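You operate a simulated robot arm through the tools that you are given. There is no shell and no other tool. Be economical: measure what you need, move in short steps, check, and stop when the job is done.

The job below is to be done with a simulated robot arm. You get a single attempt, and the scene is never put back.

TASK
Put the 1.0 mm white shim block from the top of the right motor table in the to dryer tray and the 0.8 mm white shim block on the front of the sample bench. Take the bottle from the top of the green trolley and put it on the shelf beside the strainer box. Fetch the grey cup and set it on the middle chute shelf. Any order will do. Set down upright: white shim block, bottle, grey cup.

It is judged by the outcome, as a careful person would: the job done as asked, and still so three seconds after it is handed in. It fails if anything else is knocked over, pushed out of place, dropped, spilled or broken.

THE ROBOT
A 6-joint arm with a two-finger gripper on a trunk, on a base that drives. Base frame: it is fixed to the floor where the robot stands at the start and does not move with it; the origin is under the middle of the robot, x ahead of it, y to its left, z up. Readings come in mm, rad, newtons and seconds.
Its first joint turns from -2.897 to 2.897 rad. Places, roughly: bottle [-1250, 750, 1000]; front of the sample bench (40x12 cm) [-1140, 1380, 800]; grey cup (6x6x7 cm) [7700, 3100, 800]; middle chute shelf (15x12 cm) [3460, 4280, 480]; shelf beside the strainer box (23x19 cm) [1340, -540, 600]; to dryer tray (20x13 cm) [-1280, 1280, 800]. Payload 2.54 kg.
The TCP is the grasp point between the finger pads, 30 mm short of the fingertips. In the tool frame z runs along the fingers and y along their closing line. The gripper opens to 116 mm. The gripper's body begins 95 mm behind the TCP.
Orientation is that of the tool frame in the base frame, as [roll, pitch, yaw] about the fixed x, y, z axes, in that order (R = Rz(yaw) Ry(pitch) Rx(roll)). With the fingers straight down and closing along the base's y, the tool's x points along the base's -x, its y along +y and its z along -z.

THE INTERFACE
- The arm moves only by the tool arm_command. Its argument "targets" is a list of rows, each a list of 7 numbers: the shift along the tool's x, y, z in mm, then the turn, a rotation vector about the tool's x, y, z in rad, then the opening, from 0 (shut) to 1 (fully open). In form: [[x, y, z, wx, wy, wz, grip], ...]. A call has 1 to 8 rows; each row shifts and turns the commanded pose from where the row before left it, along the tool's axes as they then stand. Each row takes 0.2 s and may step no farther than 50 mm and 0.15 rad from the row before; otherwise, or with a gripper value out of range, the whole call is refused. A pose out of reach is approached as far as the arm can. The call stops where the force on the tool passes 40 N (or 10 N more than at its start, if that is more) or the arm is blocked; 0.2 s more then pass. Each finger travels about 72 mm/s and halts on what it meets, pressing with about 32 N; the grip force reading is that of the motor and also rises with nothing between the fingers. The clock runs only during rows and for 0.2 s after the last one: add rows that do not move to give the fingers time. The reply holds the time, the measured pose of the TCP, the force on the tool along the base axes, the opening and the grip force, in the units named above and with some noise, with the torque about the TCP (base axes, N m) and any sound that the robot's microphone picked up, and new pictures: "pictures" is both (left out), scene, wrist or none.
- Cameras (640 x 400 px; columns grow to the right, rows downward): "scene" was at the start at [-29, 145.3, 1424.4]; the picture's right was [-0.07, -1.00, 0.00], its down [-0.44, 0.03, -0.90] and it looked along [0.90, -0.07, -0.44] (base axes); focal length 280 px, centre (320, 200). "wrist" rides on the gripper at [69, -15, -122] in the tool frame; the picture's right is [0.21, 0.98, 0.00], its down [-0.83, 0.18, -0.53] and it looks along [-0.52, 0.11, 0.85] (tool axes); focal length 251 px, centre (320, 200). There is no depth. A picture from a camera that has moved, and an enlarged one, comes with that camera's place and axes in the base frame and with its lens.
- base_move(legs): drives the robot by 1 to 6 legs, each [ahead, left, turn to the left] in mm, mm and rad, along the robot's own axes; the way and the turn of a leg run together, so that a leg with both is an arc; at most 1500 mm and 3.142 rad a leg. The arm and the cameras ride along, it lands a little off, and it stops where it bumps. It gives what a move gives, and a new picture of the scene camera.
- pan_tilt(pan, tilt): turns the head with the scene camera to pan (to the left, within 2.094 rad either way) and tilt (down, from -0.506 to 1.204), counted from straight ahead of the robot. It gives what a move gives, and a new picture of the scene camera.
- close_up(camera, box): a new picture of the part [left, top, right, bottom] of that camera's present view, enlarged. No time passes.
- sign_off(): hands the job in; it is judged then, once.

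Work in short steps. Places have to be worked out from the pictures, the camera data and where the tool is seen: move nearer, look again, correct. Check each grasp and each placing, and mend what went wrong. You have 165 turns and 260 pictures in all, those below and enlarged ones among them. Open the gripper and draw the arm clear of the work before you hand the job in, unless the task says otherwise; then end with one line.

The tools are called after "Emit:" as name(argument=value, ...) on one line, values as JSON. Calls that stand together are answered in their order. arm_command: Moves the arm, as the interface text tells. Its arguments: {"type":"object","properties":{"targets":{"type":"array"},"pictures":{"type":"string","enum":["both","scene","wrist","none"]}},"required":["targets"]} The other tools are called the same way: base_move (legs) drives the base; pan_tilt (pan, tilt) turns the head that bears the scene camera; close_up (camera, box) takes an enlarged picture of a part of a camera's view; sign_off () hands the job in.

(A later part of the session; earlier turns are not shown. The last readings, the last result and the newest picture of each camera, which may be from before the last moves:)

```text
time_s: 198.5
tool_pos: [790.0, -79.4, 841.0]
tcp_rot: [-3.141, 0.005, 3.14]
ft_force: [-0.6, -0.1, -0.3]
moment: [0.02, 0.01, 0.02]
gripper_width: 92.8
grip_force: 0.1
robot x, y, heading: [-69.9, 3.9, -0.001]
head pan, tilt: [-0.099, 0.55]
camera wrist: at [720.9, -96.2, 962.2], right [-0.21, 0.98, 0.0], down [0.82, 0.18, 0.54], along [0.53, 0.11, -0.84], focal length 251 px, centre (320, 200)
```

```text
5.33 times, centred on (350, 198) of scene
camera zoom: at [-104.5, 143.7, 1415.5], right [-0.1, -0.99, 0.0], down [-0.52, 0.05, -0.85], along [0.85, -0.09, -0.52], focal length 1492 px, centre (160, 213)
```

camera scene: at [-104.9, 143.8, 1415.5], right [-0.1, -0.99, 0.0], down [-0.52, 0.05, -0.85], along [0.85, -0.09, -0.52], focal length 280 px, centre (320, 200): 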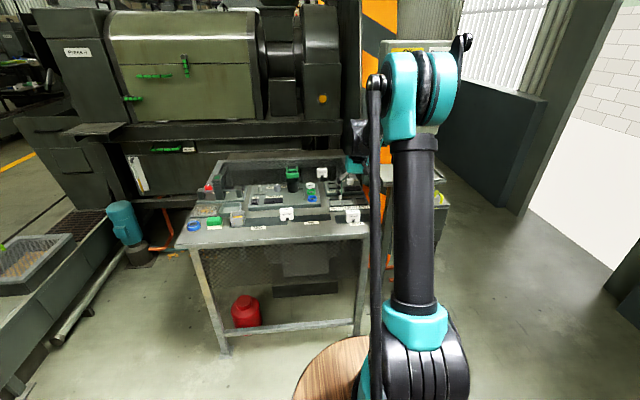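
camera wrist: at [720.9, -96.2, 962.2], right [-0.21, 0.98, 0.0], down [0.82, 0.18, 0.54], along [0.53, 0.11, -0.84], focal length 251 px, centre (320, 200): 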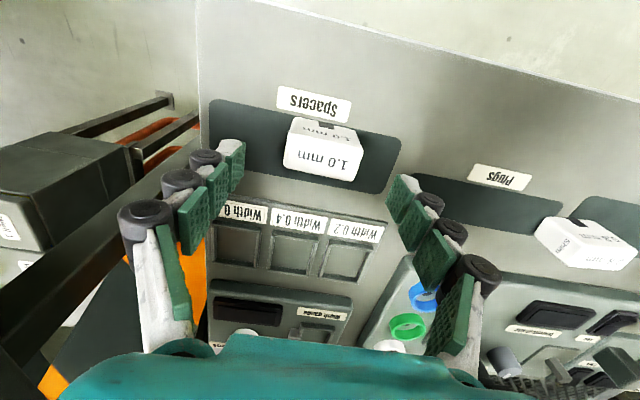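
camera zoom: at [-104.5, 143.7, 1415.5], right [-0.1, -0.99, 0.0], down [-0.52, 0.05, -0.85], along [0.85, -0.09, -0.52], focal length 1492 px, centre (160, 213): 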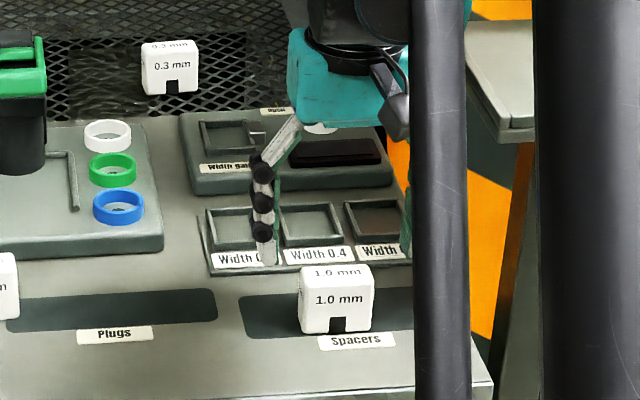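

Block centre ≈ (785, -80), top ≈ 811. I lower to z ≈ 805 and close.

Emit:
arm_command(targets=[[5, 0, 15, 0, 0, 0, 0.75], [0, 0, 12, 0, 0, 0, 0.75], [0, 0, 9, 0, 0, 0, 0.75]], pictures="wrist")

```text
time_s: 199.3
tool_pos: [786.1, -80.1, 805.5]
tcp_rot: [-3.141, 0.003, 3.141]
ft_force: [-0.5, -0.6, 0.2]
moment: [0.04, -0.01, 0.01]
gripper_width: 86.8
grip_force: 0.1
robot x, y, heading: [-75.5, 0.8, 0.001]
head pan, tilt: [-0.099, 0.55]
camera wrist: at [716.3, -97.1, 926.2], right [-0.21, 0.98, 0.0], down [0.82, 0.18, 0.54], along [0.52, 0.11, -0.84], focal length 251 px, centre (320, 200)
```

wrist: 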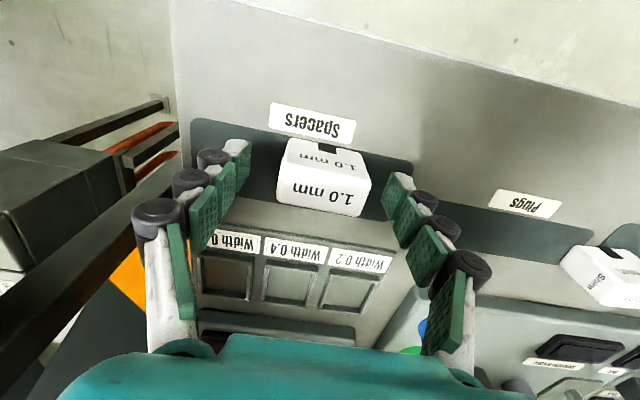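

Aligned. I close the gripper.

Emit:
arm_command(targets=[[0, 0, 0, 0, 0, 0, 0.5], [0, 0, 0, 0, 0, 0, 0.35], [0, 0, 0, 0, 0, 0, 0.35], [0, 0, 0, 0, 0, 0, 0.35]], pictures="wrist")

```text
time_s: 200.3
tool_pos: [785.6, -80.5, 805.9]
tcp_rot: [3.141, 0.002, 3.139]
ft_force: [-0.5, 0.1, 0.7]
moment: [-0.01, 0.0, 0.01]
gripper_width: 50.9
grip_force: 32.1
robot x, y, heading: [-74.0, 2.9, -0.002]
head pan, tilt: [-0.099, 0.55]
camera wrist: at [716.2, -97.0, 926.4], right [-0.21, 0.98, 0.0], down [0.82, 0.18, 0.54], along [0.52, 0.11, -0.84], focal length 251 px, centre (320, 200)
```

wrist: 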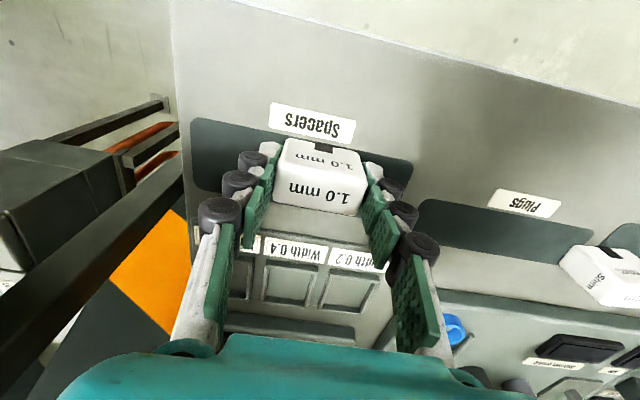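

Gripped (50.9 mm). I lift and retract.

Emit:
arm_command(targets=[[0, 0, -20, 0, 0, 0, 0.33], [0, 0, -45, 0, 0, 0, 0.33], [0, 0, -45, 0, 0, 0, 0.33], [10, 0, -45, 0, 0, 0, 0.33], [45, 5, -20, 0, 0, 0, 0.33], [45, 10, -20, 0, 0, 0, 0.33], [45, 15, 0, 0, 0, 0, 0.33], [45, 15, 0, 0, 0, 0, 0.33]], pictures="none")

Emit:
arm_command(targets=[[45, 10, 0, 0, 0, 0, 0.33], [45, 10, 0, 0, 0, 0, 0.33], [45, 10, 0, 0, 0, 0, 0.33], [45, 10, 0, 0, 0, 0, 0.33], [45, 10, 0, 0, 0, 0, 0.33], [45, 10, 0, 0, 0, 0, 0.33]], pictures="wrist")

```text
refused: row 6 steps farther than a row can; nothing moved
```

```text
time_s: 201.7
tool_pos: [515.8, -19.5, 802.1]
tcp_rot: [3.141, 0.003, 3.139]
ft_force: [0.8, 0.3, -0.1]
moment: [0.0, 0.07, 0.0]
gripper_width: 50.5
grip_force: 32.0
robot x, y, heading: [-70.5, 5.9, -0.005]
head pan, tilt: [-0.099, 0.55]
camera wrist: at [446.0, -36.7, 924.0], right [-0.21, 0.98, 0.0], down [0.82, 0.18, 0.54], along [0.52, 0.11, -0.84], focal length 251 px, centre (320, 200)
```

wrist: 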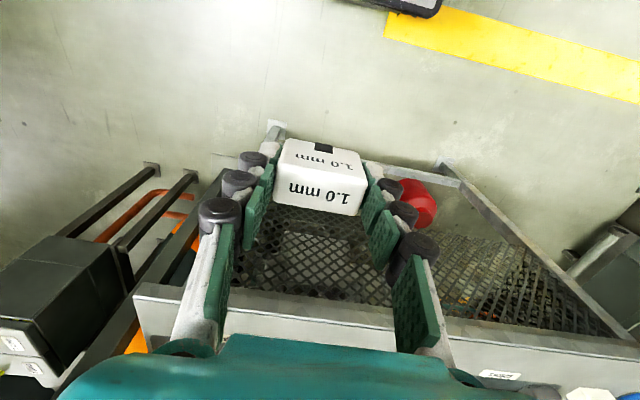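

The lift row was refused, but the slide back over the bare bench front was harmless and the block is still held. Now I raise and draw in.

Emit:
arm_command(targets=[[0, 0, -45, 0, 0, 0, 0.33], [0, 0, -45, 0, 0, 0, 0.33], [0, 0, -45, 0, 0, 0, 0.33], [30, 5, -30, 0, 0, 0, 0.33], [40, 5, -10, 0, 0, 0, 0.33], [45, 5, 0, 0, 0, 0, 0.33], [30, 5, 0, 0, 0, 0, 0.33]], pictures="scene")

```text
time_s: 203.3
tool_pos: [371.9, 0.2, 976.6]
tcp_rot: [3.141, 0.003, 3.139]
ft_force: [0.3, 0.1, -0.1]
moment: [-0.03, -0.01, 0.02]
gripper_width: 50.6
grip_force: 31.7
robot x, y, heading: [-72.3, 0.0, 0.001]
head pan, tilt: [-0.099, 0.55]
camera scene: at [-104.3, 143.8, 1415.5], right [-0.1, -0.99, 0.0], down [-0.52, 0.05, -0.85], along [0.85, -0.09, -0.52], focal length 280 px, centre (320, 200)
```

scene: 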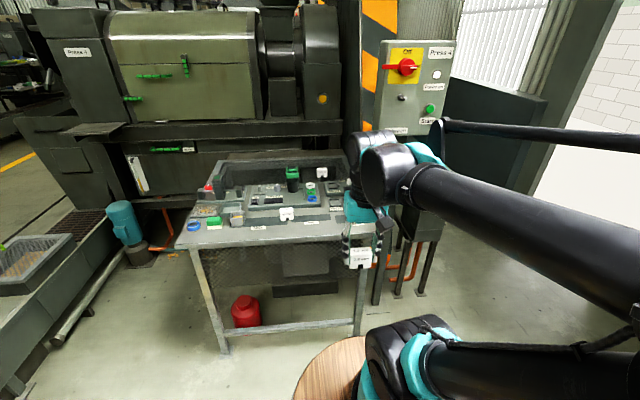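

Block 1.0 is in hand. I back off, turn around to face the sample bench side and slide along to y ≈ 1340.

Emit:
base_move(legs=[[-350, 0, 0], [0, 0, 1.571], [0, 0, 1.571], [0, -1340, 0]])

Emit:
pan_tilt(pan=0.0, tilt=0.7)

```text
time_s: 219.7
tool_pos: [-887.2, 1350.0, 977.1]
tcp_rot: [3.14, 0.003, 0.02]
ft_force: [0.0, -0.4, -0.5]
moment: [-0.02, 0.01, -0.02]
gripper_width: 50.8
grip_force: 32.0
robot x, y, heading: [-442.8, 1361.3, -3.128]
head pan, tilt: [-0.099, 0.55]
camera scene: at [-411.2, 1220.6, 1415.5], right [0.08, 1.0, 0.0], down [0.52, -0.04, -0.85], along [-0.85, 0.07, -0.52], focal length 280 px, centre (320, 200)
```

scene: 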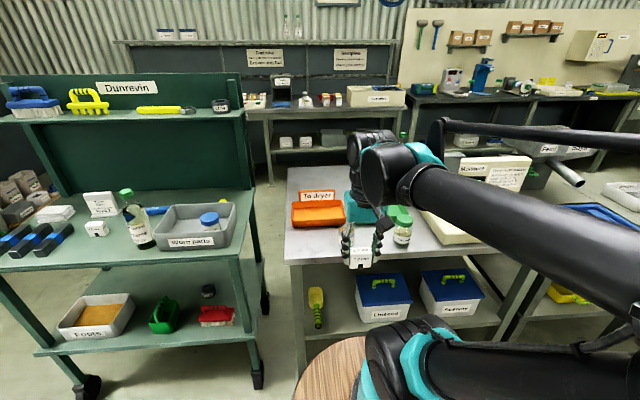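

```text
time_s: 220.3
tool_pos: [-887.4, 1350.5, 977.1]
tcp_rot: [3.141, 0.003, 0.019]
ft_force: [0.0, -0.6, -1.2]
moment: [0.0, -0.01, -0.02]
gripper_width: 50.5
grip_force: 31.5
robot x, y, heading: [-440.9, 1355.6, -3.123]
head pan, tilt: [0.0, 0.7]
camera scene: at [-406.6, 1211.8, 1402.4], right [-0.02, 1.0, 0.0], down [0.64, 0.01, -0.77], along [-0.77, -0.01, -0.64], focal length 280 px, centre (320, 200)
```

scene: 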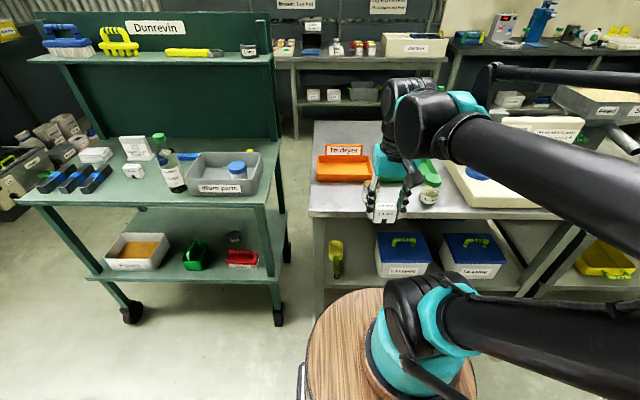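

The orange "To dryer" tray lies near (-1300, 1287). I move above in front of it and check with the wrist camera.

Emit:
arm_command(targets=[[-45, 10, 0, 0, 0, 0, 0.33], [-45, 12, 0, 0, 0, 0, 0.33], [-45, 14, 0, 0, 0, 0, 0.33], [-45, 14, 0, 0, 0, 0, 0.33], [-45, 14, 0, 0, 0, 0, 0.33], [-30, 0, 0, 0, 0, 0, 0.33]])

Emit:
close_up(camera="scene", box=[280, 100, 480, 225])

```text
time_s: 221.8
tool_pos: [-1141.2, 1281.6, 978.8]
tcp_rot: [-3.142, 0.004, 0.018]
ft_force: [0.3, -0.1, -0.6]
moment: [0.0, 0.01, -0.04]
gripper_width: 50.8
grip_force: 32.7
robot x, y, heading: [-443.1, 1360.2, -3.12]
head pan, tilt: [0.0, 0.7]
camera scene: at [-406.3, 1211.8, 1402.4], right [-0.02, 1.0, 0.0], down [0.64, 0.01, -0.77], along [-0.76, -0.01, -0.64], focal length 280 px, centre (320, 200)
camera wrist: at [-1072.6, 1296.2, 1099.6], right [0.23, -0.97, 0.0], down [-0.82, -0.2, 0.54], along [-0.52, -0.13, -0.84], focal length 251 px, centre (320, 200)
```

scene: 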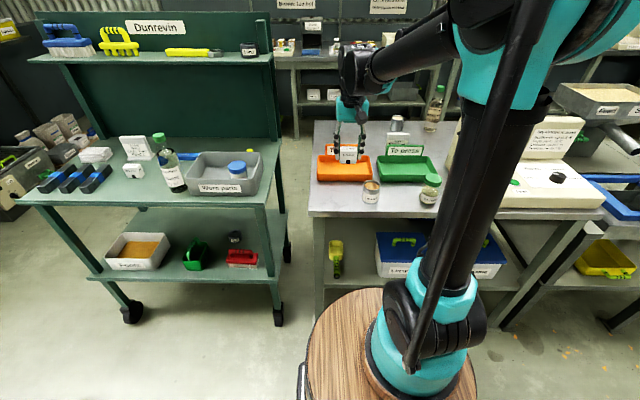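
wrist: 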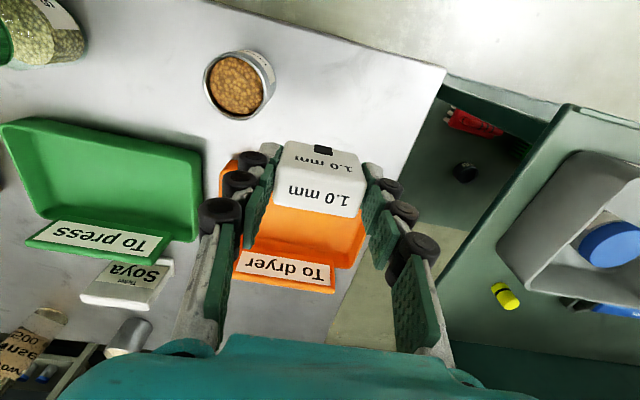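

```text
3.20 times, centred on (380, 162) of scene
camera zoom: at [-406.3, 1211.8, 1402.4], right [-0.02, 1.0, 0.0], down [0.64, 0.01, -0.77], along [-0.76, -0.01, -0.64], focal length 895 px, centre (128, 320)
```

zoom: 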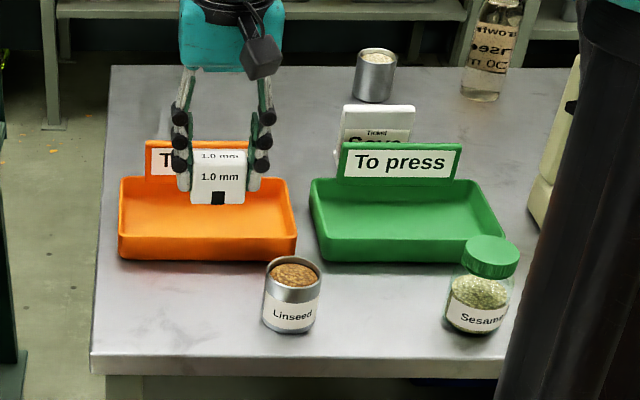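

I move over the tray centre at about (-1283, 1285), lowering partway, and look again.

Emit:
arm_command(targets=[[-45, -1, 0, 0, 0, 0, 0.33], [-45, -1, 0, 0, 0, 0, 0.33], [-45, -1, 15, 0, 0, 0, 0.33], [-7, 0, 45, 0, 0, 0, 0.33]], pictures="wrist")

Emit:
close_up(camera="scene", box=[280, 100, 480, 225])

```text
time_s: 222.8
tool_pos: [-1283.5, 1282.6, 919.5]
tcp_rot: [-3.141, 0.004, 0.019]
ft_force: [0.7, -0.4, -0.3]
moment: [0.0, 0.04, 0.04]
gripper_width: 50.8
grip_force: 31.7
robot x, y, heading: [-440.6, 1359.9, -3.12]
head pan, tilt: [0.0, 0.7]
camera wrist: at [-1214.7, 1297.7, 1041.2], right [0.23, -0.97, 0.0], down [-0.82, -0.2, 0.54], along [-0.52, -0.12, -0.84], focal length 251 px, centre (320, 200)
```

wrist: 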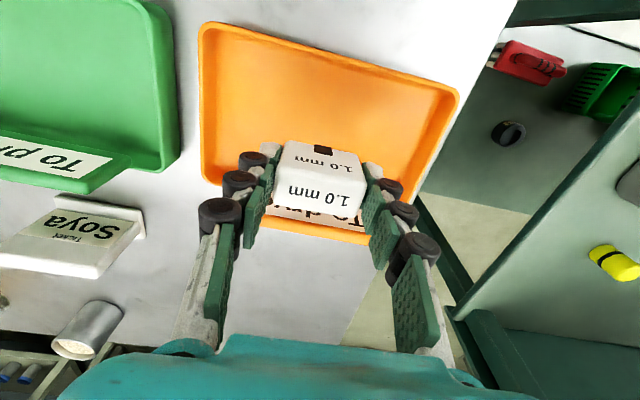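

```text
3.20 times, centred on (380, 162) of scene
camera zoom: at [-406.4, 1211.8, 1402.4], right [-0.02, 1.0, 0.0], down [0.64, 0.01, -0.77], along [-0.76, -0.01, -0.64], focal length 895 px, centre (128, 320)
```

zoom: 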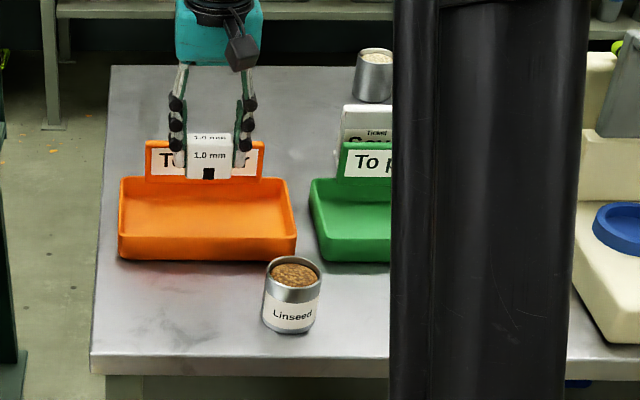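

Both views agree on the tray centre near x ≈ -1277 with floor z ≈ 825. I lower gently until contact.

Emit:
arm_command(targets=[[5, 0, 12, 0, 0, 0, 0.33], [0, 0, 12, 0, 0, 0, 0.33], [0, 0, 8, 0, 0, 0, 0.33], [0, 0, 6, 0, 0, 0, 0.33], [0, 0, 4, 0, 0, 0, 0.33], [0, 0, 4, 0, 0, 0, 0.33], [0, 0, 4, 0, 0, 0, 0.33]], pictures="wrist")

Emit:
close_up(camera="scene", box=[280, 100, 440, 200])

```text
time_s: 224.3
tool_pos: [-1279.8, 1281.8, 870.0]
tcp_rot: [3.141, 0.004, 0.021]
ft_force: [0.1, 0.6, -0.2]
moment: [0.0, 0.01, 0.02]
gripper_width: 50.8
grip_force: 31.9
robot x, y, heading: [-440.9, 1360.6, -3.123]
head pan, tilt: [0.0, 0.7]
camera wrist: at [-1209.6, 1297.1, 990.3], right [0.23, -0.97, 0.0], down [-0.82, -0.2, 0.54], along [-0.52, -0.12, -0.84], focal length 251 px, centre (320, 200)
```

wrist: 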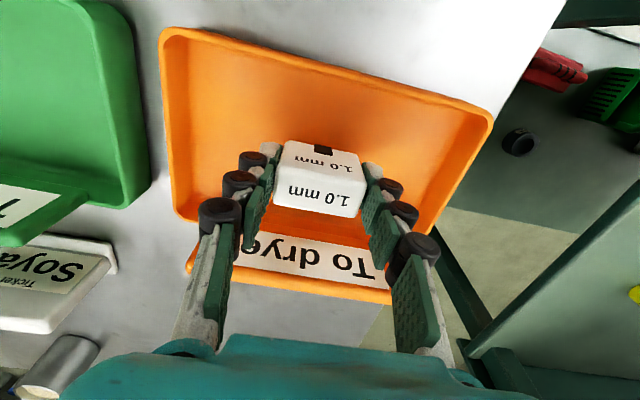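

```text
4.00 times, centred on (360, 150) of scene
camera zoom: at [-406.6, 1211.8, 1402.4], right [-0.02, 1.0, 0.0], down [0.64, 0.01, -0.76], along [-0.76, -0.01, -0.64], focal length 1119 px, centre (160, 400)
```

zoom: 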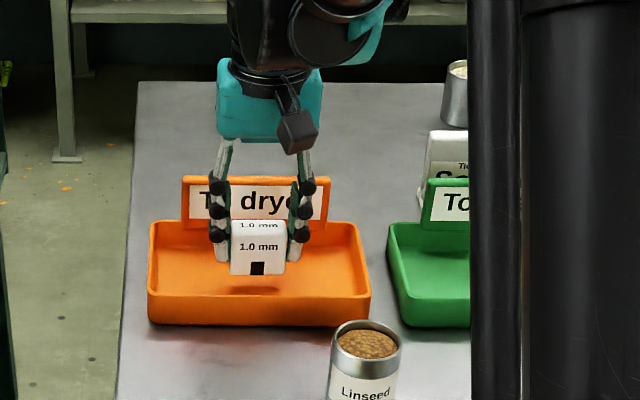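

Still a small gap. I continue in 3 mm steps.

Emit:
arm_command(targets=[[0, 0, 3, 0, 0, 0, 0.33], [0, 0, 3, 0, 0, 0, 0.33], [0, 0, 3, 0, 0, 0, 0.33], [0, 0, 3, 0, 0, 0, 0.33], [0, 0, 3, 0, 0, 0, 0.33], [0, 0, 3, 0, 0, 0, 0.33]], pictures="none")

Emit:
close_up(camera="scene", box=[280, 100, 440, 200])

```text
time_s: 225.8
tool_pos: [-1278.9, 1282.4, 850.7]
tcp_rot: [3.142, 0.003, 0.019]
ft_force: [-0.4, -0.4, -0.5]
moment: [0.0, -0.01, 0.0]
gripper_width: 50.9
grip_force: 32.2
robot x, y, heading: [-443.7, 1359.9, -3.123]
head pan, tilt: [0.0, 0.7]
```

```text
4.00 times, centred on (360, 150) of scene
camera zoom: at [-406.6, 1211.8, 1402.4], right [-0.02, 1.0, 0.0], down [0.64, 0.01, -0.76], along [-0.76, -0.01, -0.64], focal length 1119 px, centre (160, 400)
```

zoom: 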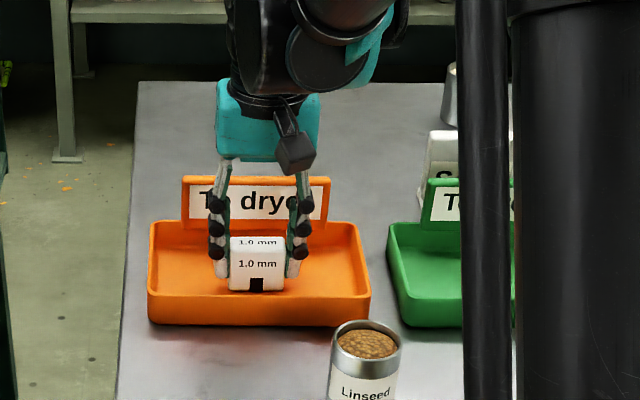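

The front wall hides part of the floor; wrist view says it is centred. I shift back 6 mm and keep lowering.

Emit:
arm_command(targets=[[-6, 0, 3, 0, 0, 0, 0.33], [0, 0, 3, 0, 0, 0, 0.33], [0, 0, 3, 0, 0, 0, 0.33], [0, 0, 3, 0, 0, 0, 0.33], [0, 0, 3, 0, 0, 0, 0.33], [0, 0, 3, 0, 0, 0, 0.33]], pictures="wrist")

Emit:
close_up(camera="scene", box=[280, 100, 440, 200])

```text
time_s: 227.2
tool_pos: [-1284.9, 1283.4, 834.3]
tcp_rot: [-3.142, 0.005, 0.018]
ft_force: [-1.2, 1.2, 30.7]
moment: [0.04, -0.01, 0.01]
gripper_width: 51.1
grip_force: 31.7
robot x, y, heading: [-445.3, 1357.7, -3.122]
head pan, tilt: [0.0, 0.7]
camera wrist: at [-1215.3, 1297.5, 955.1], right [0.23, -0.97, 0.0], down [-0.82, -0.2, 0.54], along [-0.52, -0.13, -0.84], focal length 251 px, centre (320, 200)
```

wrist: 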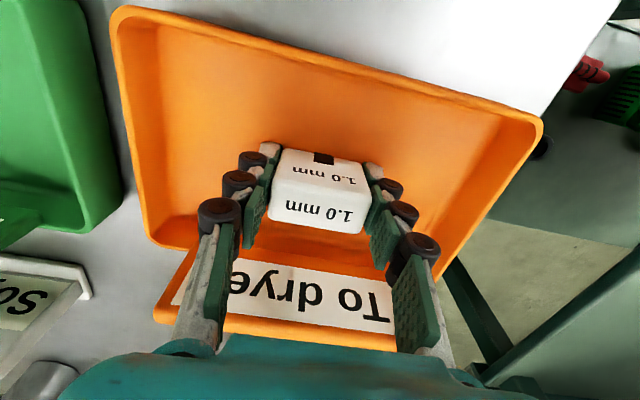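

```text
4.00 times, centred on (360, 150) of scene
camera zoom: at [-405.5, 1211.9, 1402.4], right [-0.02, 1.0, 0.0], down [0.64, 0.01, -0.77], along [-0.77, -0.01, -0.64], focal length 1119 px, centre (160, 400)
```

zoom: 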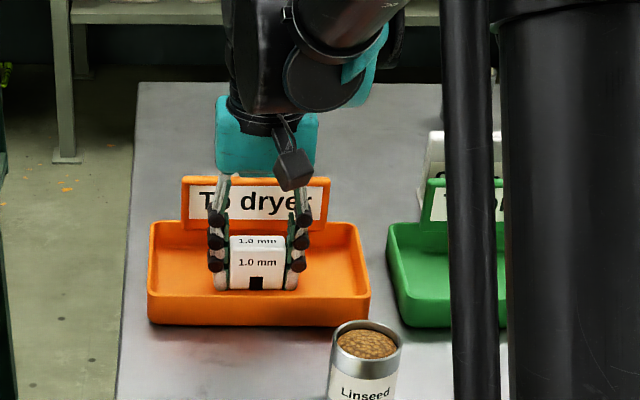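

Contact with the tray floor. I ease up 1 mm, release and rise.

Emit:
arm_command(targets=[[0, 0, -1, 0, 0, 0, 0.33], [0, 0, 0, 0, 0, 0, 0.5], [0, 0, 0, 0, 0, 0, 0.62], [0, 0, -15, 0, 0, 0, 0.62], [0, 0, -40, 0, 0, 0, 0.62], [0, 0, -45, 0, 0, 0, 0.7], [0, 0, -45, 0, 0, 0, 0.9]], pictures="wrist")

```text
time_s: 228.8
tool_pos: [-1286.0, 1283.8, 979.0]
tcp_rot: [-3.141, 0.003, 0.018]
ft_force: [-1.3, 0.5, -0.9]
moment: [0.03, -0.01, -0.02]
gripper_width: 104.4
grip_force: 0.0
robot x, y, heading: [-442.9, 1357.2, -3.12]
head pan, tilt: [0.0, 0.7]
camera wrist: at [-1215.9, 1297.6, 1100.8], right [0.23, -0.97, 0.0], down [-0.82, -0.2, 0.54], along [-0.52, -0.12, -0.84], focal length 251 px, centre (320, 200)
```

wrist: 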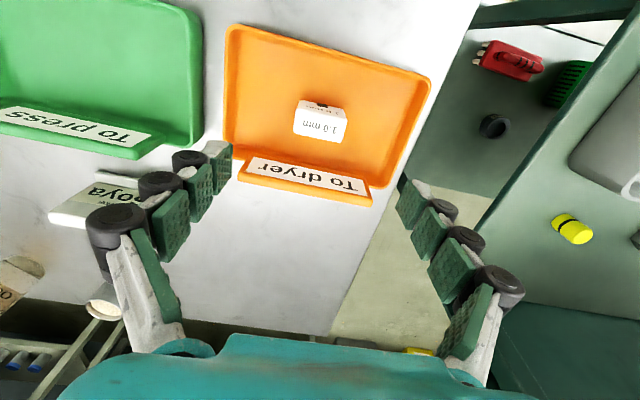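

The 1.0 mm block stands in the tray. Before the bottle, I look back at its destination shelf from here while retracting the arm.

Emit:
arm_command(targets=[[45, 0, 0, 0, 0, 0, 1], [45, 0, 0, 0, 0, 0, 1], [45, 0, 0, 0, 0, 0, 1], [45, 0, 0, 0, 0, 0, 1], [45, 0, -15, 0, 0, 0, 1], [45, 0, -20, 0, 0, 0, 1], [45, 0, -20, 0, 0, 0, 1], [45, 0, -20, 0, 0, 0, 1]], pictures="none")

Emit:
pan_tilt(pan=2.09, tilt=0.3)

Emit:
close_up(camera="scene", box=[300, 100, 500, 260])

```text
time_s: 230.6
tool_pos: [-926.4, 1288.8, 1052.0]
tcp_rot: [3.14, 0.004, 0.019]
ft_force: [0.0, 0.1, -0.8]
moment: [0.03, -0.02, -0.02]
gripper_width: 116.2
grip_force: 0.0
robot x, y, heading: [-443.5, 1362.8, -3.124]
head pan, tilt: [0.0, 0.7]
```

```text
time_s: 232.5
tool_pos: [-926.1, 1289.9, 1050.6]
tcp_rot: [3.141, 0.003, 0.018]
ft_force: [1.2, 1.1, -0.3]
moment: [-0.01, 0.02, 0.01]
gripper_width: 115.9
grip_force: 0.1
robot x, y, heading: [-446.2, 1358.4, -3.123]
head pan, tilt: [2.089, 0.3]
camera scene: at [-273.9, 1133.2, 1438.5], right [-0.86, -0.51, 0.0], down [-0.15, 0.25, -0.96], along [0.49, -0.82, -0.3], focal length 280 px, centre (320, 200)
```

scene: 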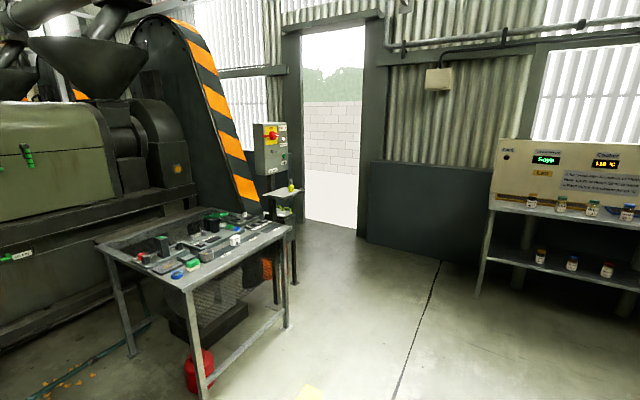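

```text
2.50 times, centred on (400, 180) of scene
camera zoom: at [-273.9, 1133.2, 1438.5], right [-0.86, -0.51, 0.0], down [-0.15, 0.25, -0.96], along [0.49, -0.82, -0.3], focal length 700 px, centre (120, 250)
```

zoom: 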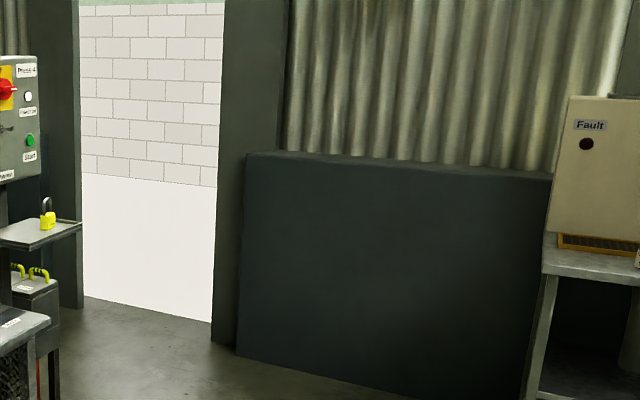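

Emit:
close_up(camera="scene", box=[230, 110, 330, 300])

Emit:
close_up(camera="scene", box=[250, 170, 314, 210])

```text
2.11 times, centred on (280, 205) of scene
camera zoom: at [-273.9, 1133.2, 1438.5], right [-0.86, -0.51, 0.0], down [-0.15, 0.25, -0.96], along [0.49, -0.82, -0.3], focal length 589 px, centre (404, 190)
```

zoom: 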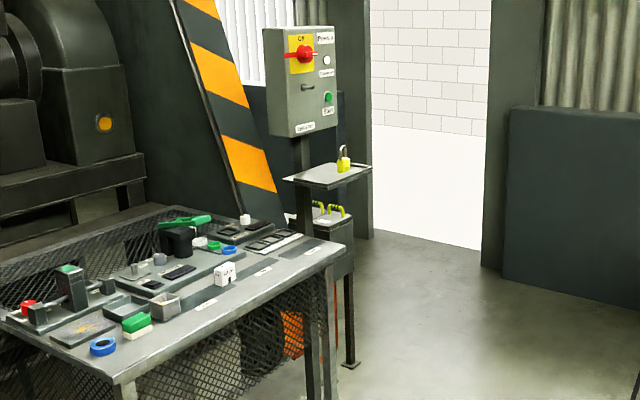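

```text
10.00 times, centred on (282, 190) of scene
camera zoom: at [-273.9, 1133.2, 1438.5], right [-0.86, -0.51, 0.0], down [-0.15, 0.25, -0.96], along [0.49, -0.82, -0.3], focal length 2798 px, centre (700, 300)
```

zoom: 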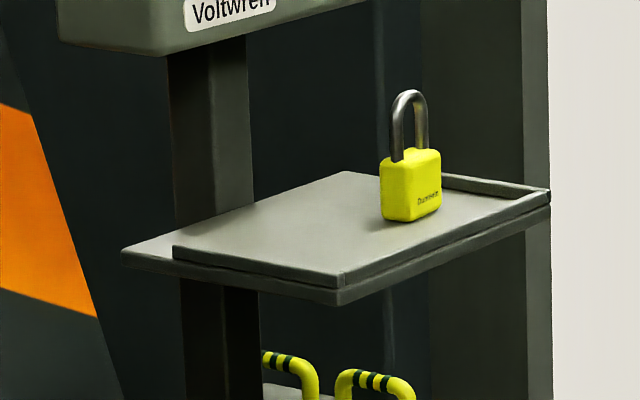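

The shelf itself is hidden from here, and other boxes stand in between. I fetch the 0.8 mm block first and inspect that corner from nearer.

Emit:
base_move(legs=[[0, 1300, 0], [0, 0, -1.571], [0, 0, -1.571], [370, 0, -0.02]])

Emit:
pan_tilt(pan=-0.4, tilt=0.5)

```text
time_s: 248.7
tool_pos: [437.2, 123.7, 1051.2]
tcp_rot: [3.142, 0.003, 3.138]
ft_force: [0.5, 0.7, 0.2]
moment: [-0.01, -0.01, -0.02]
gripper_width: 116.2
grip_force: 0.0
robot x, y, heading: [-44.8, 60.5, 0.0]
head pan, tilt: [2.089, 0.3]
camera scene: at [-210.9, 297.5, 1438.5], right [0.87, 0.49, 0.0], down [0.15, -0.26, -0.96], along [-0.47, 0.83, -0.3], focal length 280 px, centre (320, 200)
```

scene: 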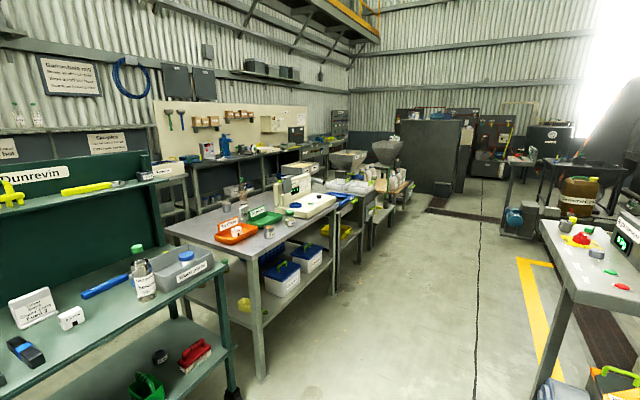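

```text
time_s: 250.9
tool_pos: [438.7, 123.9, 1051.9]
tcp_rot: [-3.141, 0.004, 3.14]
ft_force: [-0.5, -0.1, 1.1]
moment: [0.01, -0.04, 0.04]
gripper_width: 115.7
grip_force: 0.1
robot x, y, heading: [-46.7, 65.8, -0.006]
head pan, tilt: [-0.4, 0.499]
camera scene: at [-81.1, 180.7, 1420.1], right [-0.39, -0.92, 0.0], down [-0.44, 0.19, -0.88], along [0.81, -0.34, -0.48], focal length 280 px, centre (320, 200)
```

scene: 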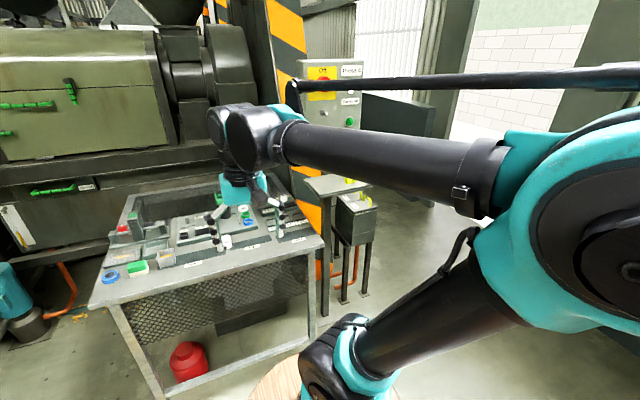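

I enlarge the region where the shelf should be (around pixel 337,194).

Emit:
close_up(camera="scene", box=[280, 150, 400, 225])

Emit:
close_up(camera="scene", box=[290, 180, 400, 320])

```text
5.33 times, centred on (340, 188) of scene
camera zoom: at [-81.1, 180.7, 1420.1], right [-0.39, -0.92, 0.0], down [-0.44, 0.19, -0.88], along [0.81, -0.34, -0.48], focal length 1492 px, centre (213, 267)
```

zoom: 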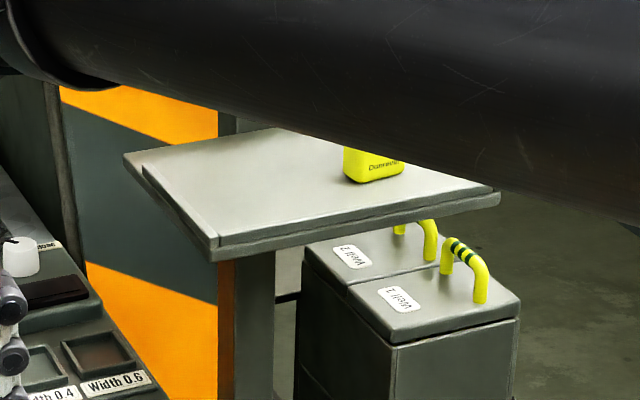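

```text
2.86 times, centred on (345, 250) of scene
camera zoom: at [-81.1, 180.7, 1420.1], right [-0.39, -0.92, 0.0], down [-0.44, 0.19, -0.88], along [0.81, -0.34, -0.48], focal length 800 px, centre (249, 57)
```

zoom: 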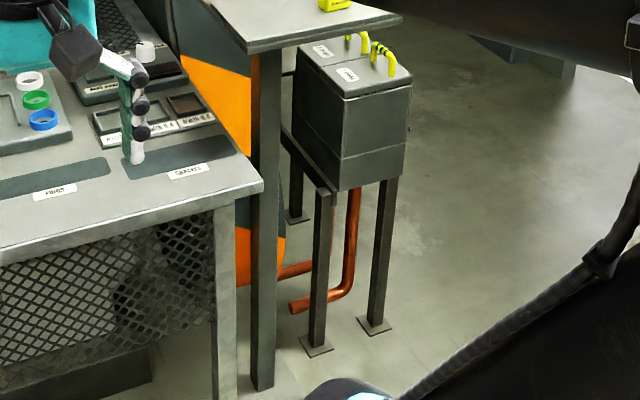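

The strainer box is the legged box with yellow handles; its shelf is behind it and open above. Now I go for the 0.8 mm block near (822, 180).

Emit:
arm_command(targets=[[-45, 7, 10, 0, 0, 0, 1], [-45, 7, 15, 0, 0, 0, 1], [-45, 7, 15, 0, 0, 0, 1], [-45, 7, 15, 0, 0, 0, 1], [-45, 7, 15, 0, 0, 0, 1], [-45, 7, 15, 0, 0, 0, 1], [-45, 7, 15, 0, 0, 0, 1], [-30, 7, 15, 0, 0, 0, 0.9]], pictures="wrist")

Emit:
pan_tilt(pan=0.0, tilt=0.55)

```text
time_s: 252.8
tool_pos: [784.7, 177.7, 937.7]
tcp_rot: [-3.141, 0.005, 3.138]
ft_force: [0.6, 0.4, 0.1]
moment: [0.0, -0.05, 0.0]
gripper_width: 104.5
grip_force: 0.1
robot x, y, heading: [-43.5, 64.9, -0.003]
head pan, tilt: [-0.4, 0.499]
camera wrist: at [714.2, 161.4, 1059.2], right [-0.21, 0.98, 0.0], down [0.82, 0.18, 0.54], along [0.53, 0.11, -0.84], focal length 251 px, centre (320, 200)
```

wrist: 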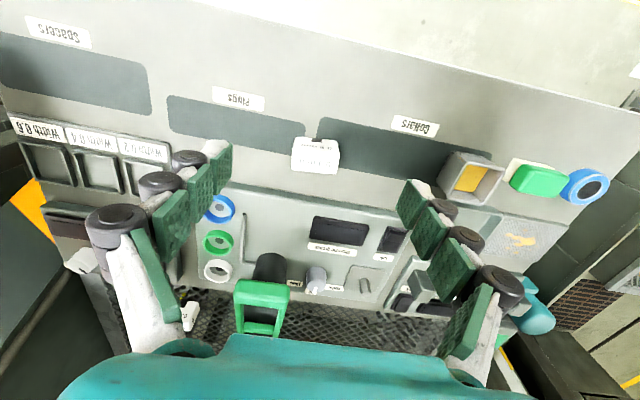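

```text
time_s: 253.6
tool_pos: [784.5, 177.6, 938.0]
tcp_rot: [-3.141, 0.004, 3.137]
ft_force: [1.1, -0.5, 0.8]
moment: [-0.02, 0.05, -0.03]
gripper_width: 104.7
grip_force: 0.1
robot x, y, heading: [-44.0, 66.0, -0.002]
head pan, tilt: [0.0, 0.55]
camera scene: at [-75.0, 216.0, 1415.5], right [0.0, -1.0, 0.0], down [-0.52, 0.0, -0.85], along [0.85, 0.0, -0.52], focal length 280 px, centre (320, 200)
```

scene: 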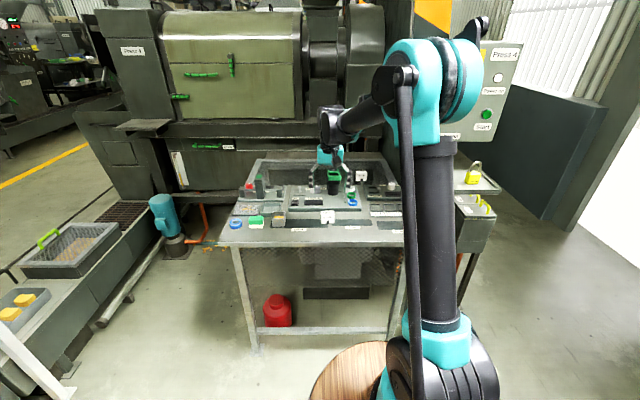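

Block top ≈ (825, 177). I move over it and lower to z ≈ 850.

Emit:
arm_command(targets=[[-20, 0, 20, 0, 0, 0, 0.85], [-20, 0, 30, 0, 0, 0, 0.8], [0, 0, 36, 0, 0, 0, 0.8]], pictures="wrist")

Emit:
close_up(camera="scene", box=[260, 150, 420, 250])

```text
time_s: 254.4
tool_pos: [823.5, 179.9, 852.6]
tcp_rot: [3.141, 0.004, 3.137]
ft_force: [-0.1, 0.6, -0.3]
moment: [0.0, -0.01, -0.02]
gripper_width: 92.7
grip_force: 0.2
robot x, y, heading: [-45.5, 64.5, -0.003]
head pan, tilt: [0.0, 0.55]
camera wrist: at [754.2, 162.8, 973.8], right [-0.21, 0.98, 0.0], down [0.82, 0.18, 0.54], along [0.53, 0.11, -0.84], focal length 251 px, centre (320, 200)
```

wrist: 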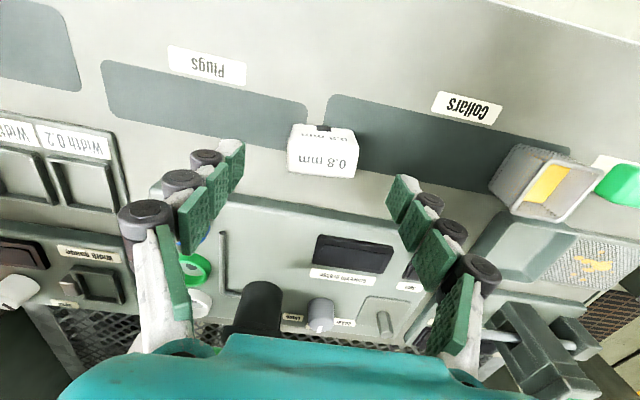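

```text
4.00 times, centred on (340, 200) of scene
camera zoom: at [-75.1, 216.1, 1415.5], right [0.0, -1.0, 0.0], down [-0.52, 0.0, -0.85], along [0.85, 0.0, -0.52], focal length 1119 px, centre (240, 200)
```

zoom: 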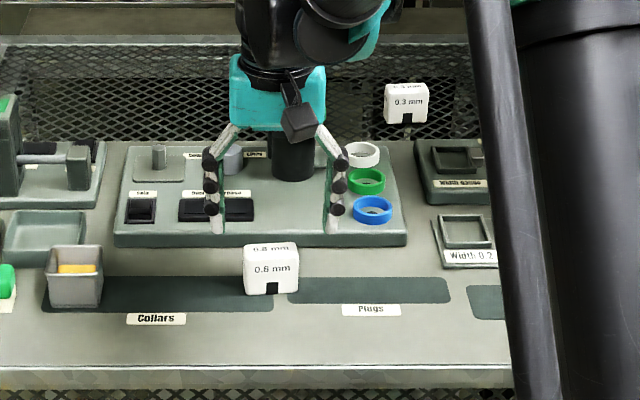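

Aligned; I descend to z ≈ 806 and close.

Emit:
arm_command(targets=[[3, -2, 15, 0, 0, 0, 0.75], [0, 0, 16, 0, 0, 0, 0.75], [0, 0, 15, 0, 0, 0, 0.75], [0, 0, 0, 0, 0, 0, 0.5], [0, 0, 0, 0, 0, 0, 0.35], [0, 0, 0, 0, 0, 0, 0.35], [0, 0, 0, 0, 0, 0, 0.35]], pictures="wrist")

```text
time_s: 256.0
tool_pos: [821.3, 175.9, 805.9]
tcp_rot: [3.141, 0.003, 3.137]
ft_force: [-0.5, 1.5, 0.2]
moment: [0.02, 0.03, 0.0]
gripper_width: 52.5
grip_force: 31.7
robot x, y, heading: [-43.9, 61.5, -0.006]
head pan, tilt: [0.0, 0.55]
camera wrist: at [751.9, 159.8, 927.5], right [-0.21, 0.98, 0.0], down [0.82, 0.18, 0.54], along [0.53, 0.11, -0.84], focal length 251 px, centre (320, 200)
```

wrist: 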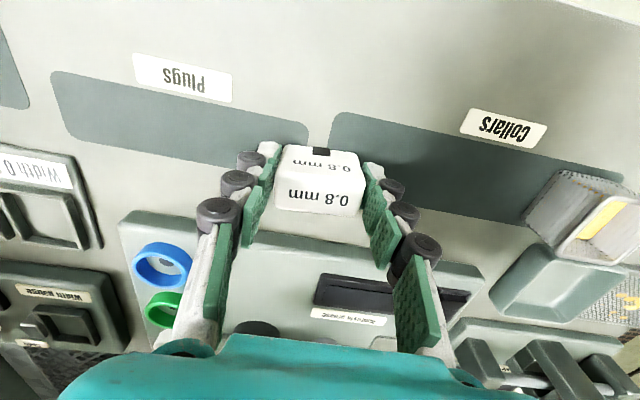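

The 0.8 mm block is held. I lift it straight up.

Emit:
arm_command(targets=[[0, 0, -20, 0, 0, 0, 0.33], [0, 0, -45, 0, 0, 0, 0.33], [0, 0, -45, 0, 0, 0, 0.33], [10, 0, -45, 0, 0, 0, 0.33], [40, 0, -15, 0, 0, 0, 0.33], [45, 0, 0, 0, 0, 0, 0.33], [45, 0, 0, 0, 0, 0, 0.33], [45, 0, 0, 0, 0, 0, 0.33]], pictures="none")

```text
time_s: 257.8
tool_pos: [635.1, 177.8, 975.2]
tcp_rot: [3.141, 0.004, 3.138]
ft_force: [0.0, -0.2, -1.0]
moment: [0.0, 0.04, 0.02]
gripper_width: 51.7
grip_force: 32.3
robot x, y, heading: [-44.1, 66.3, 0.001]
head pan, tilt: [0.0, 0.55]
```

Emit:
arm_command(targets=[[45, -15, 0, 0, 0, 0, 0.33], [45, -15, 0, 0, 0, 0, 0.33], [45, -15, 0, 0, 0, 0, 0.33], [45, -15, 0, 0, 0, 0, 0.33], [45, -15, 0, 0, 0, 0, 0.33], [20, -15, 0, 0, 0, 0, 0.33]], pictures="scene")

Emit:
base_move(legs=[[-380, 0, 0], [0, 0, 1.571], [0, 0, 1.571], [0, -1330, 0]])

```text
time_s: 259.2
tool_pos: [390.3, 87.6, 975.0]
tcp_rot: [-3.141, 0.004, 3.139]
ft_force: [0.8, -0.5, -0.8]
moment: [-0.02, 0.0, 0.0]
gripper_width: 51.9
grip_force: 31.7
robot x, y, heading: [-45.2, 64.3, -0.001]
head pan, tilt: [0.0, 0.55]
camera scene: at [-74.9, 216.1, 1415.5], right [0.0, -1.0, 0.0], down [-0.52, 0.0, -0.85], along [0.85, 0.0, -0.52], focal length 280 px, centre (320, 200)
```

scene: 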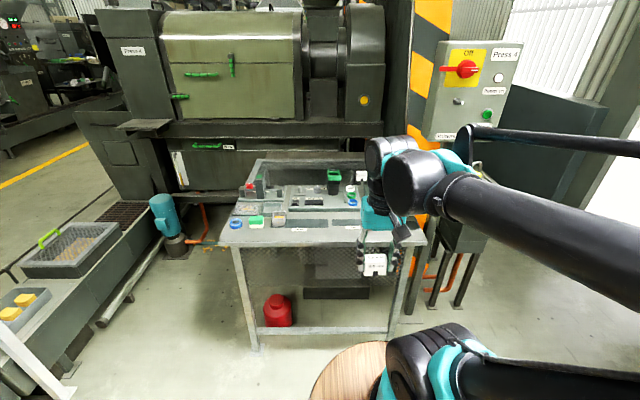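

```text
time_s: 275.5
tool_pos: [-854.8, 1361.8, 973.7]
tcp_rot: [-3.14, 0.002, -0.014]
ft_force: [-0.1, -0.2, -1.2]
moment: [0.01, 0.0, 0.01]
gripper_width: 51.0
grip_force: 32.0
robot x, y, heading: [-422.9, 1381.2, 3.124]
head pan, tilt: [0.0, 0.55]
camera scene: at [-391.3, 1231.8, 1415.5], right [0.01, 1.0, 0.0], down [0.52, -0.01, -0.85], along [-0.85, 0.01, -0.52], focal length 280 px, centre (320, 200)
```

scene: 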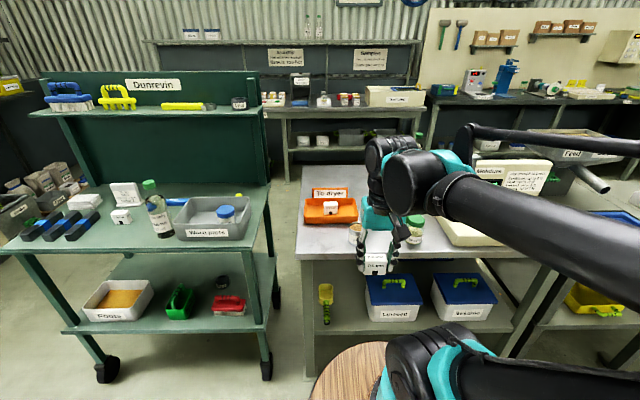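

The front strip left of the linseed tin is free. I move above (-1132, 1260) and look.

Emit:
arm_command(targets=[[-44, 17, 0, 0, 0, 0, 0.33], [-44, 17, 0, 0, 0, 0, 0.33], [-44, 17, 0, 0, 0, 0, 0.33], [-44, 17, 0, 0, 0, 0, 0.33], [-44, 17, 0, 0, 0, 0, 0.33], [-40, 10, 15, 0, 0, 0, 0.33], [-18, 0, 40, 0, 0, 0, 0.33]])

Emit:
close_up(camera="scene", box=[280, 160, 440, 270])

```text
time_s: 277.1
tool_pos: [-1131.8, 1271.1, 920.7]
tcp_rot: [-3.141, 0.003, -0.016]
ft_force: [-0.2, -0.4, -1.6]
moment: [0.0, 0.06, 0.02]
gripper_width: 50.7
grip_force: 32.1
robot x, y, heading: [-418.8, 1383.2, 3.129]
head pan, tilt: [0.0, 0.55]
camera scene: at [-391.1, 1231.8, 1415.5], right [0.01, 1.0, 0.0], down [0.52, -0.01, -0.85], along [-0.85, 0.01, -0.52], focal length 280 px, centre (320, 200)
camera wrist: at [-1063.1, 1283.7, 1041.2], right [0.2, -0.98, 0.0], down [-0.83, -0.17, 0.54], along [-0.53, -0.11, -0.84], focal length 251 px, centre (320, 200)
```

scene: 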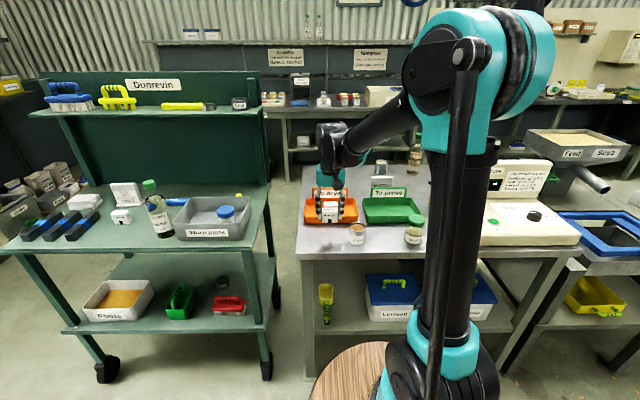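
wrist: 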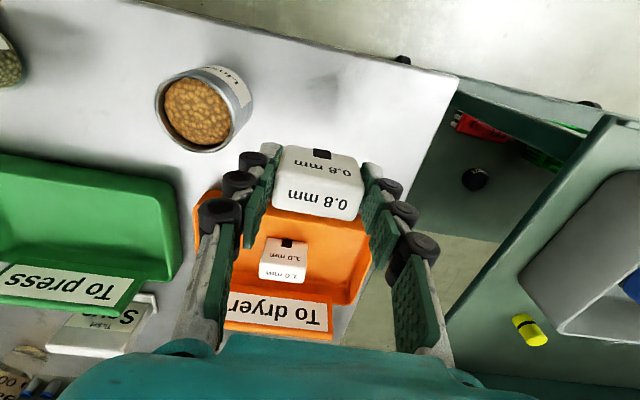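

```text
3.64 times, centred on (360, 215) of scene
camera zoom: at [-391.1, 1231.8, 1415.5], right [0.01, 1.0, 0.0], down [0.52, -0.01, -0.85], along [-0.85, 0.01, -0.52], focal length 1018 px, centre (174, 146)
```

zoom: 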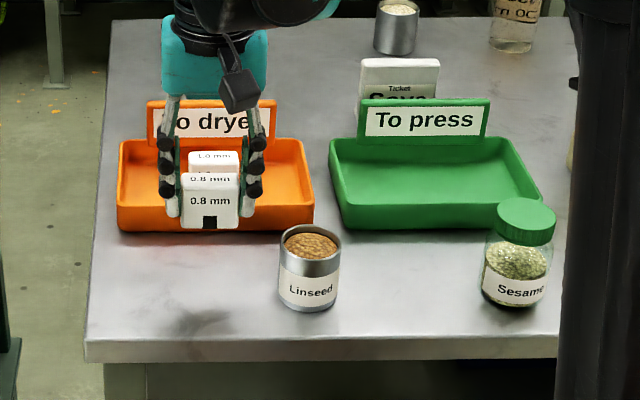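

The spot is clear. I shift 12 mm away from the tin and lower to contact.

Emit:
arm_command(targets=[[3, 12, 25, 0, 0, 0, 0.33], [0, 0, 25, 0, 0, 0, 0.33], [0, 0, 20, 0, 0, 0, 0.33], [0, 0, 8, 0, 0, 0, 0.33], [0, 0, 4, 0, 0, 0, 0.33], [0, 0, 3, 0, 0, 0, 0.33]], pictures="wrist")

Emit:
close_up(camera="scene", box=[280, 160, 440, 270])

```text
time_s: 278.5
tool_pos: [-1130.3, 1258.4, 835.7]
tcp_rot: [-3.141, 0.005, -0.014]
ft_force: [2.2, 0.7, 28.6]
moment: [0.07, 0.04, -0.03]
gripper_width: 51.2
grip_force: 32.3
robot x, y, heading: [-417.2, 1376.7, 3.128]
head pan, tilt: [0.0, 0.55]
camera wrist: at [-1060.5, 1271.1, 957.4], right [0.2, -0.98, 0.0], down [-0.83, -0.17, 0.54], along [-0.53, -0.11, -0.84], focal length 251 px, centre (320, 200)
```

wrist: 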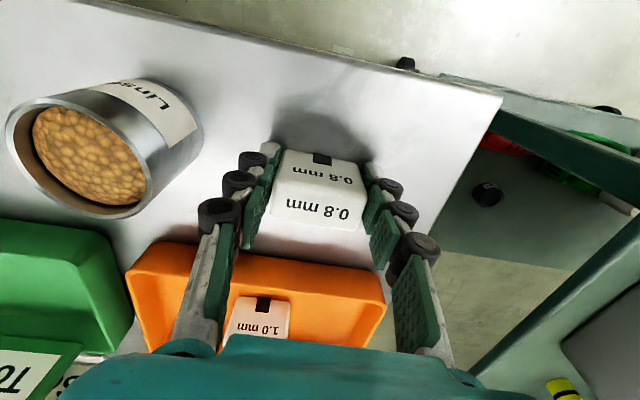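

```text
3.64 times, centred on (360, 215) of scene
camera zoom: at [-390.4, 1232.0, 1415.5], right [0.01, 1.0, 0.0], down [0.52, -0.01, -0.85], along [-0.85, 0.01, -0.52], focal length 1018 px, centre (174, 146)
```

zoom: 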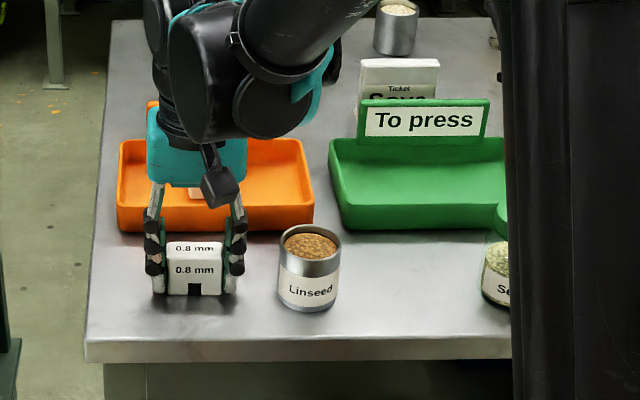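

In contact with the bench. I release and rise.

Emit:
arm_command(targets=[[0, 0, -1, 0, 0, 0, 0.33], [0, 0, 0, 0, 0, 0, 0.5], [0, 0, 0, 0, 0, 0, 0.6], [0, 0, -15, 0, 0, 0, 0.6], [0, 0, -40, 0, 0, 0, 0.6], [0, 0, -45, 0, 0, 0, 0.7], [0, 0, -45, 0, 0, 0, 0.9]], pictures="wrist")

Emit:
close_up(camera="scene", box=[100, 150, 440, 270])

```text
time_s: 280.1
tool_pos: [-1129.5, 1258.3, 982.4]
tcp_rot: [-3.14, 0.005, -0.014]
ft_force: [-0.5, -0.8, 0.4]
moment: [-0.01, 0.0, 0.0]
gripper_width: 104.5
grip_force: 0.1
robot x, y, heading: [-420.2, 1379.9, 3.124]
head pan, tilt: [0.0, 0.55]
camera wrist: at [-1060.5, 1271.2, 1103.3], right [0.2, -0.98, 0.0], down [-0.83, -0.17, 0.54], along [-0.53, -0.11, -0.84], focal length 251 px, centre (320, 200)
```

wrist: 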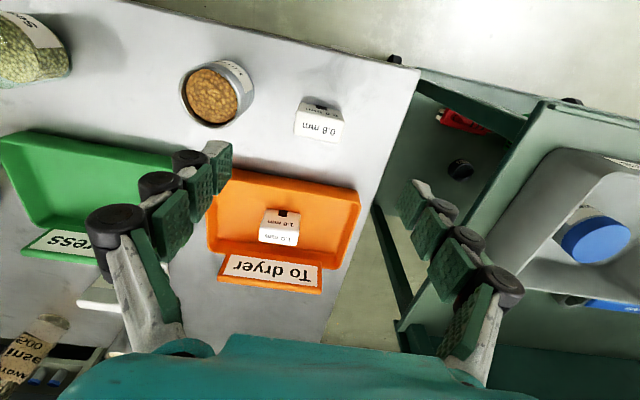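

```text
1.88 times, centred on (270, 210) of scene
camera zoom: at [-391.4, 1231.8, 1415.5], right [0.01, 1.0, 0.0], down [0.52, -0.01, -0.85], along [-0.85, 0.01, -0.52], focal length 527 px, centre (414, 181)
```

zoom: 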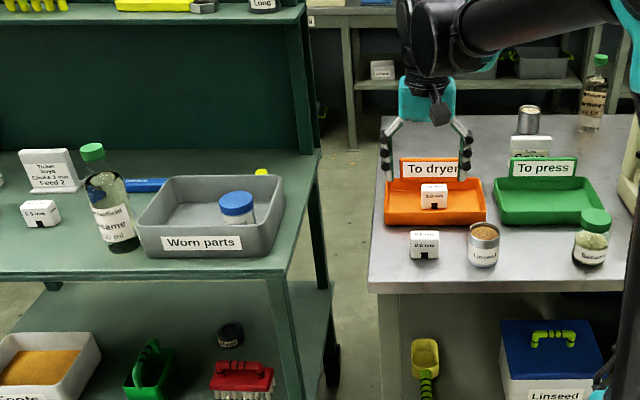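

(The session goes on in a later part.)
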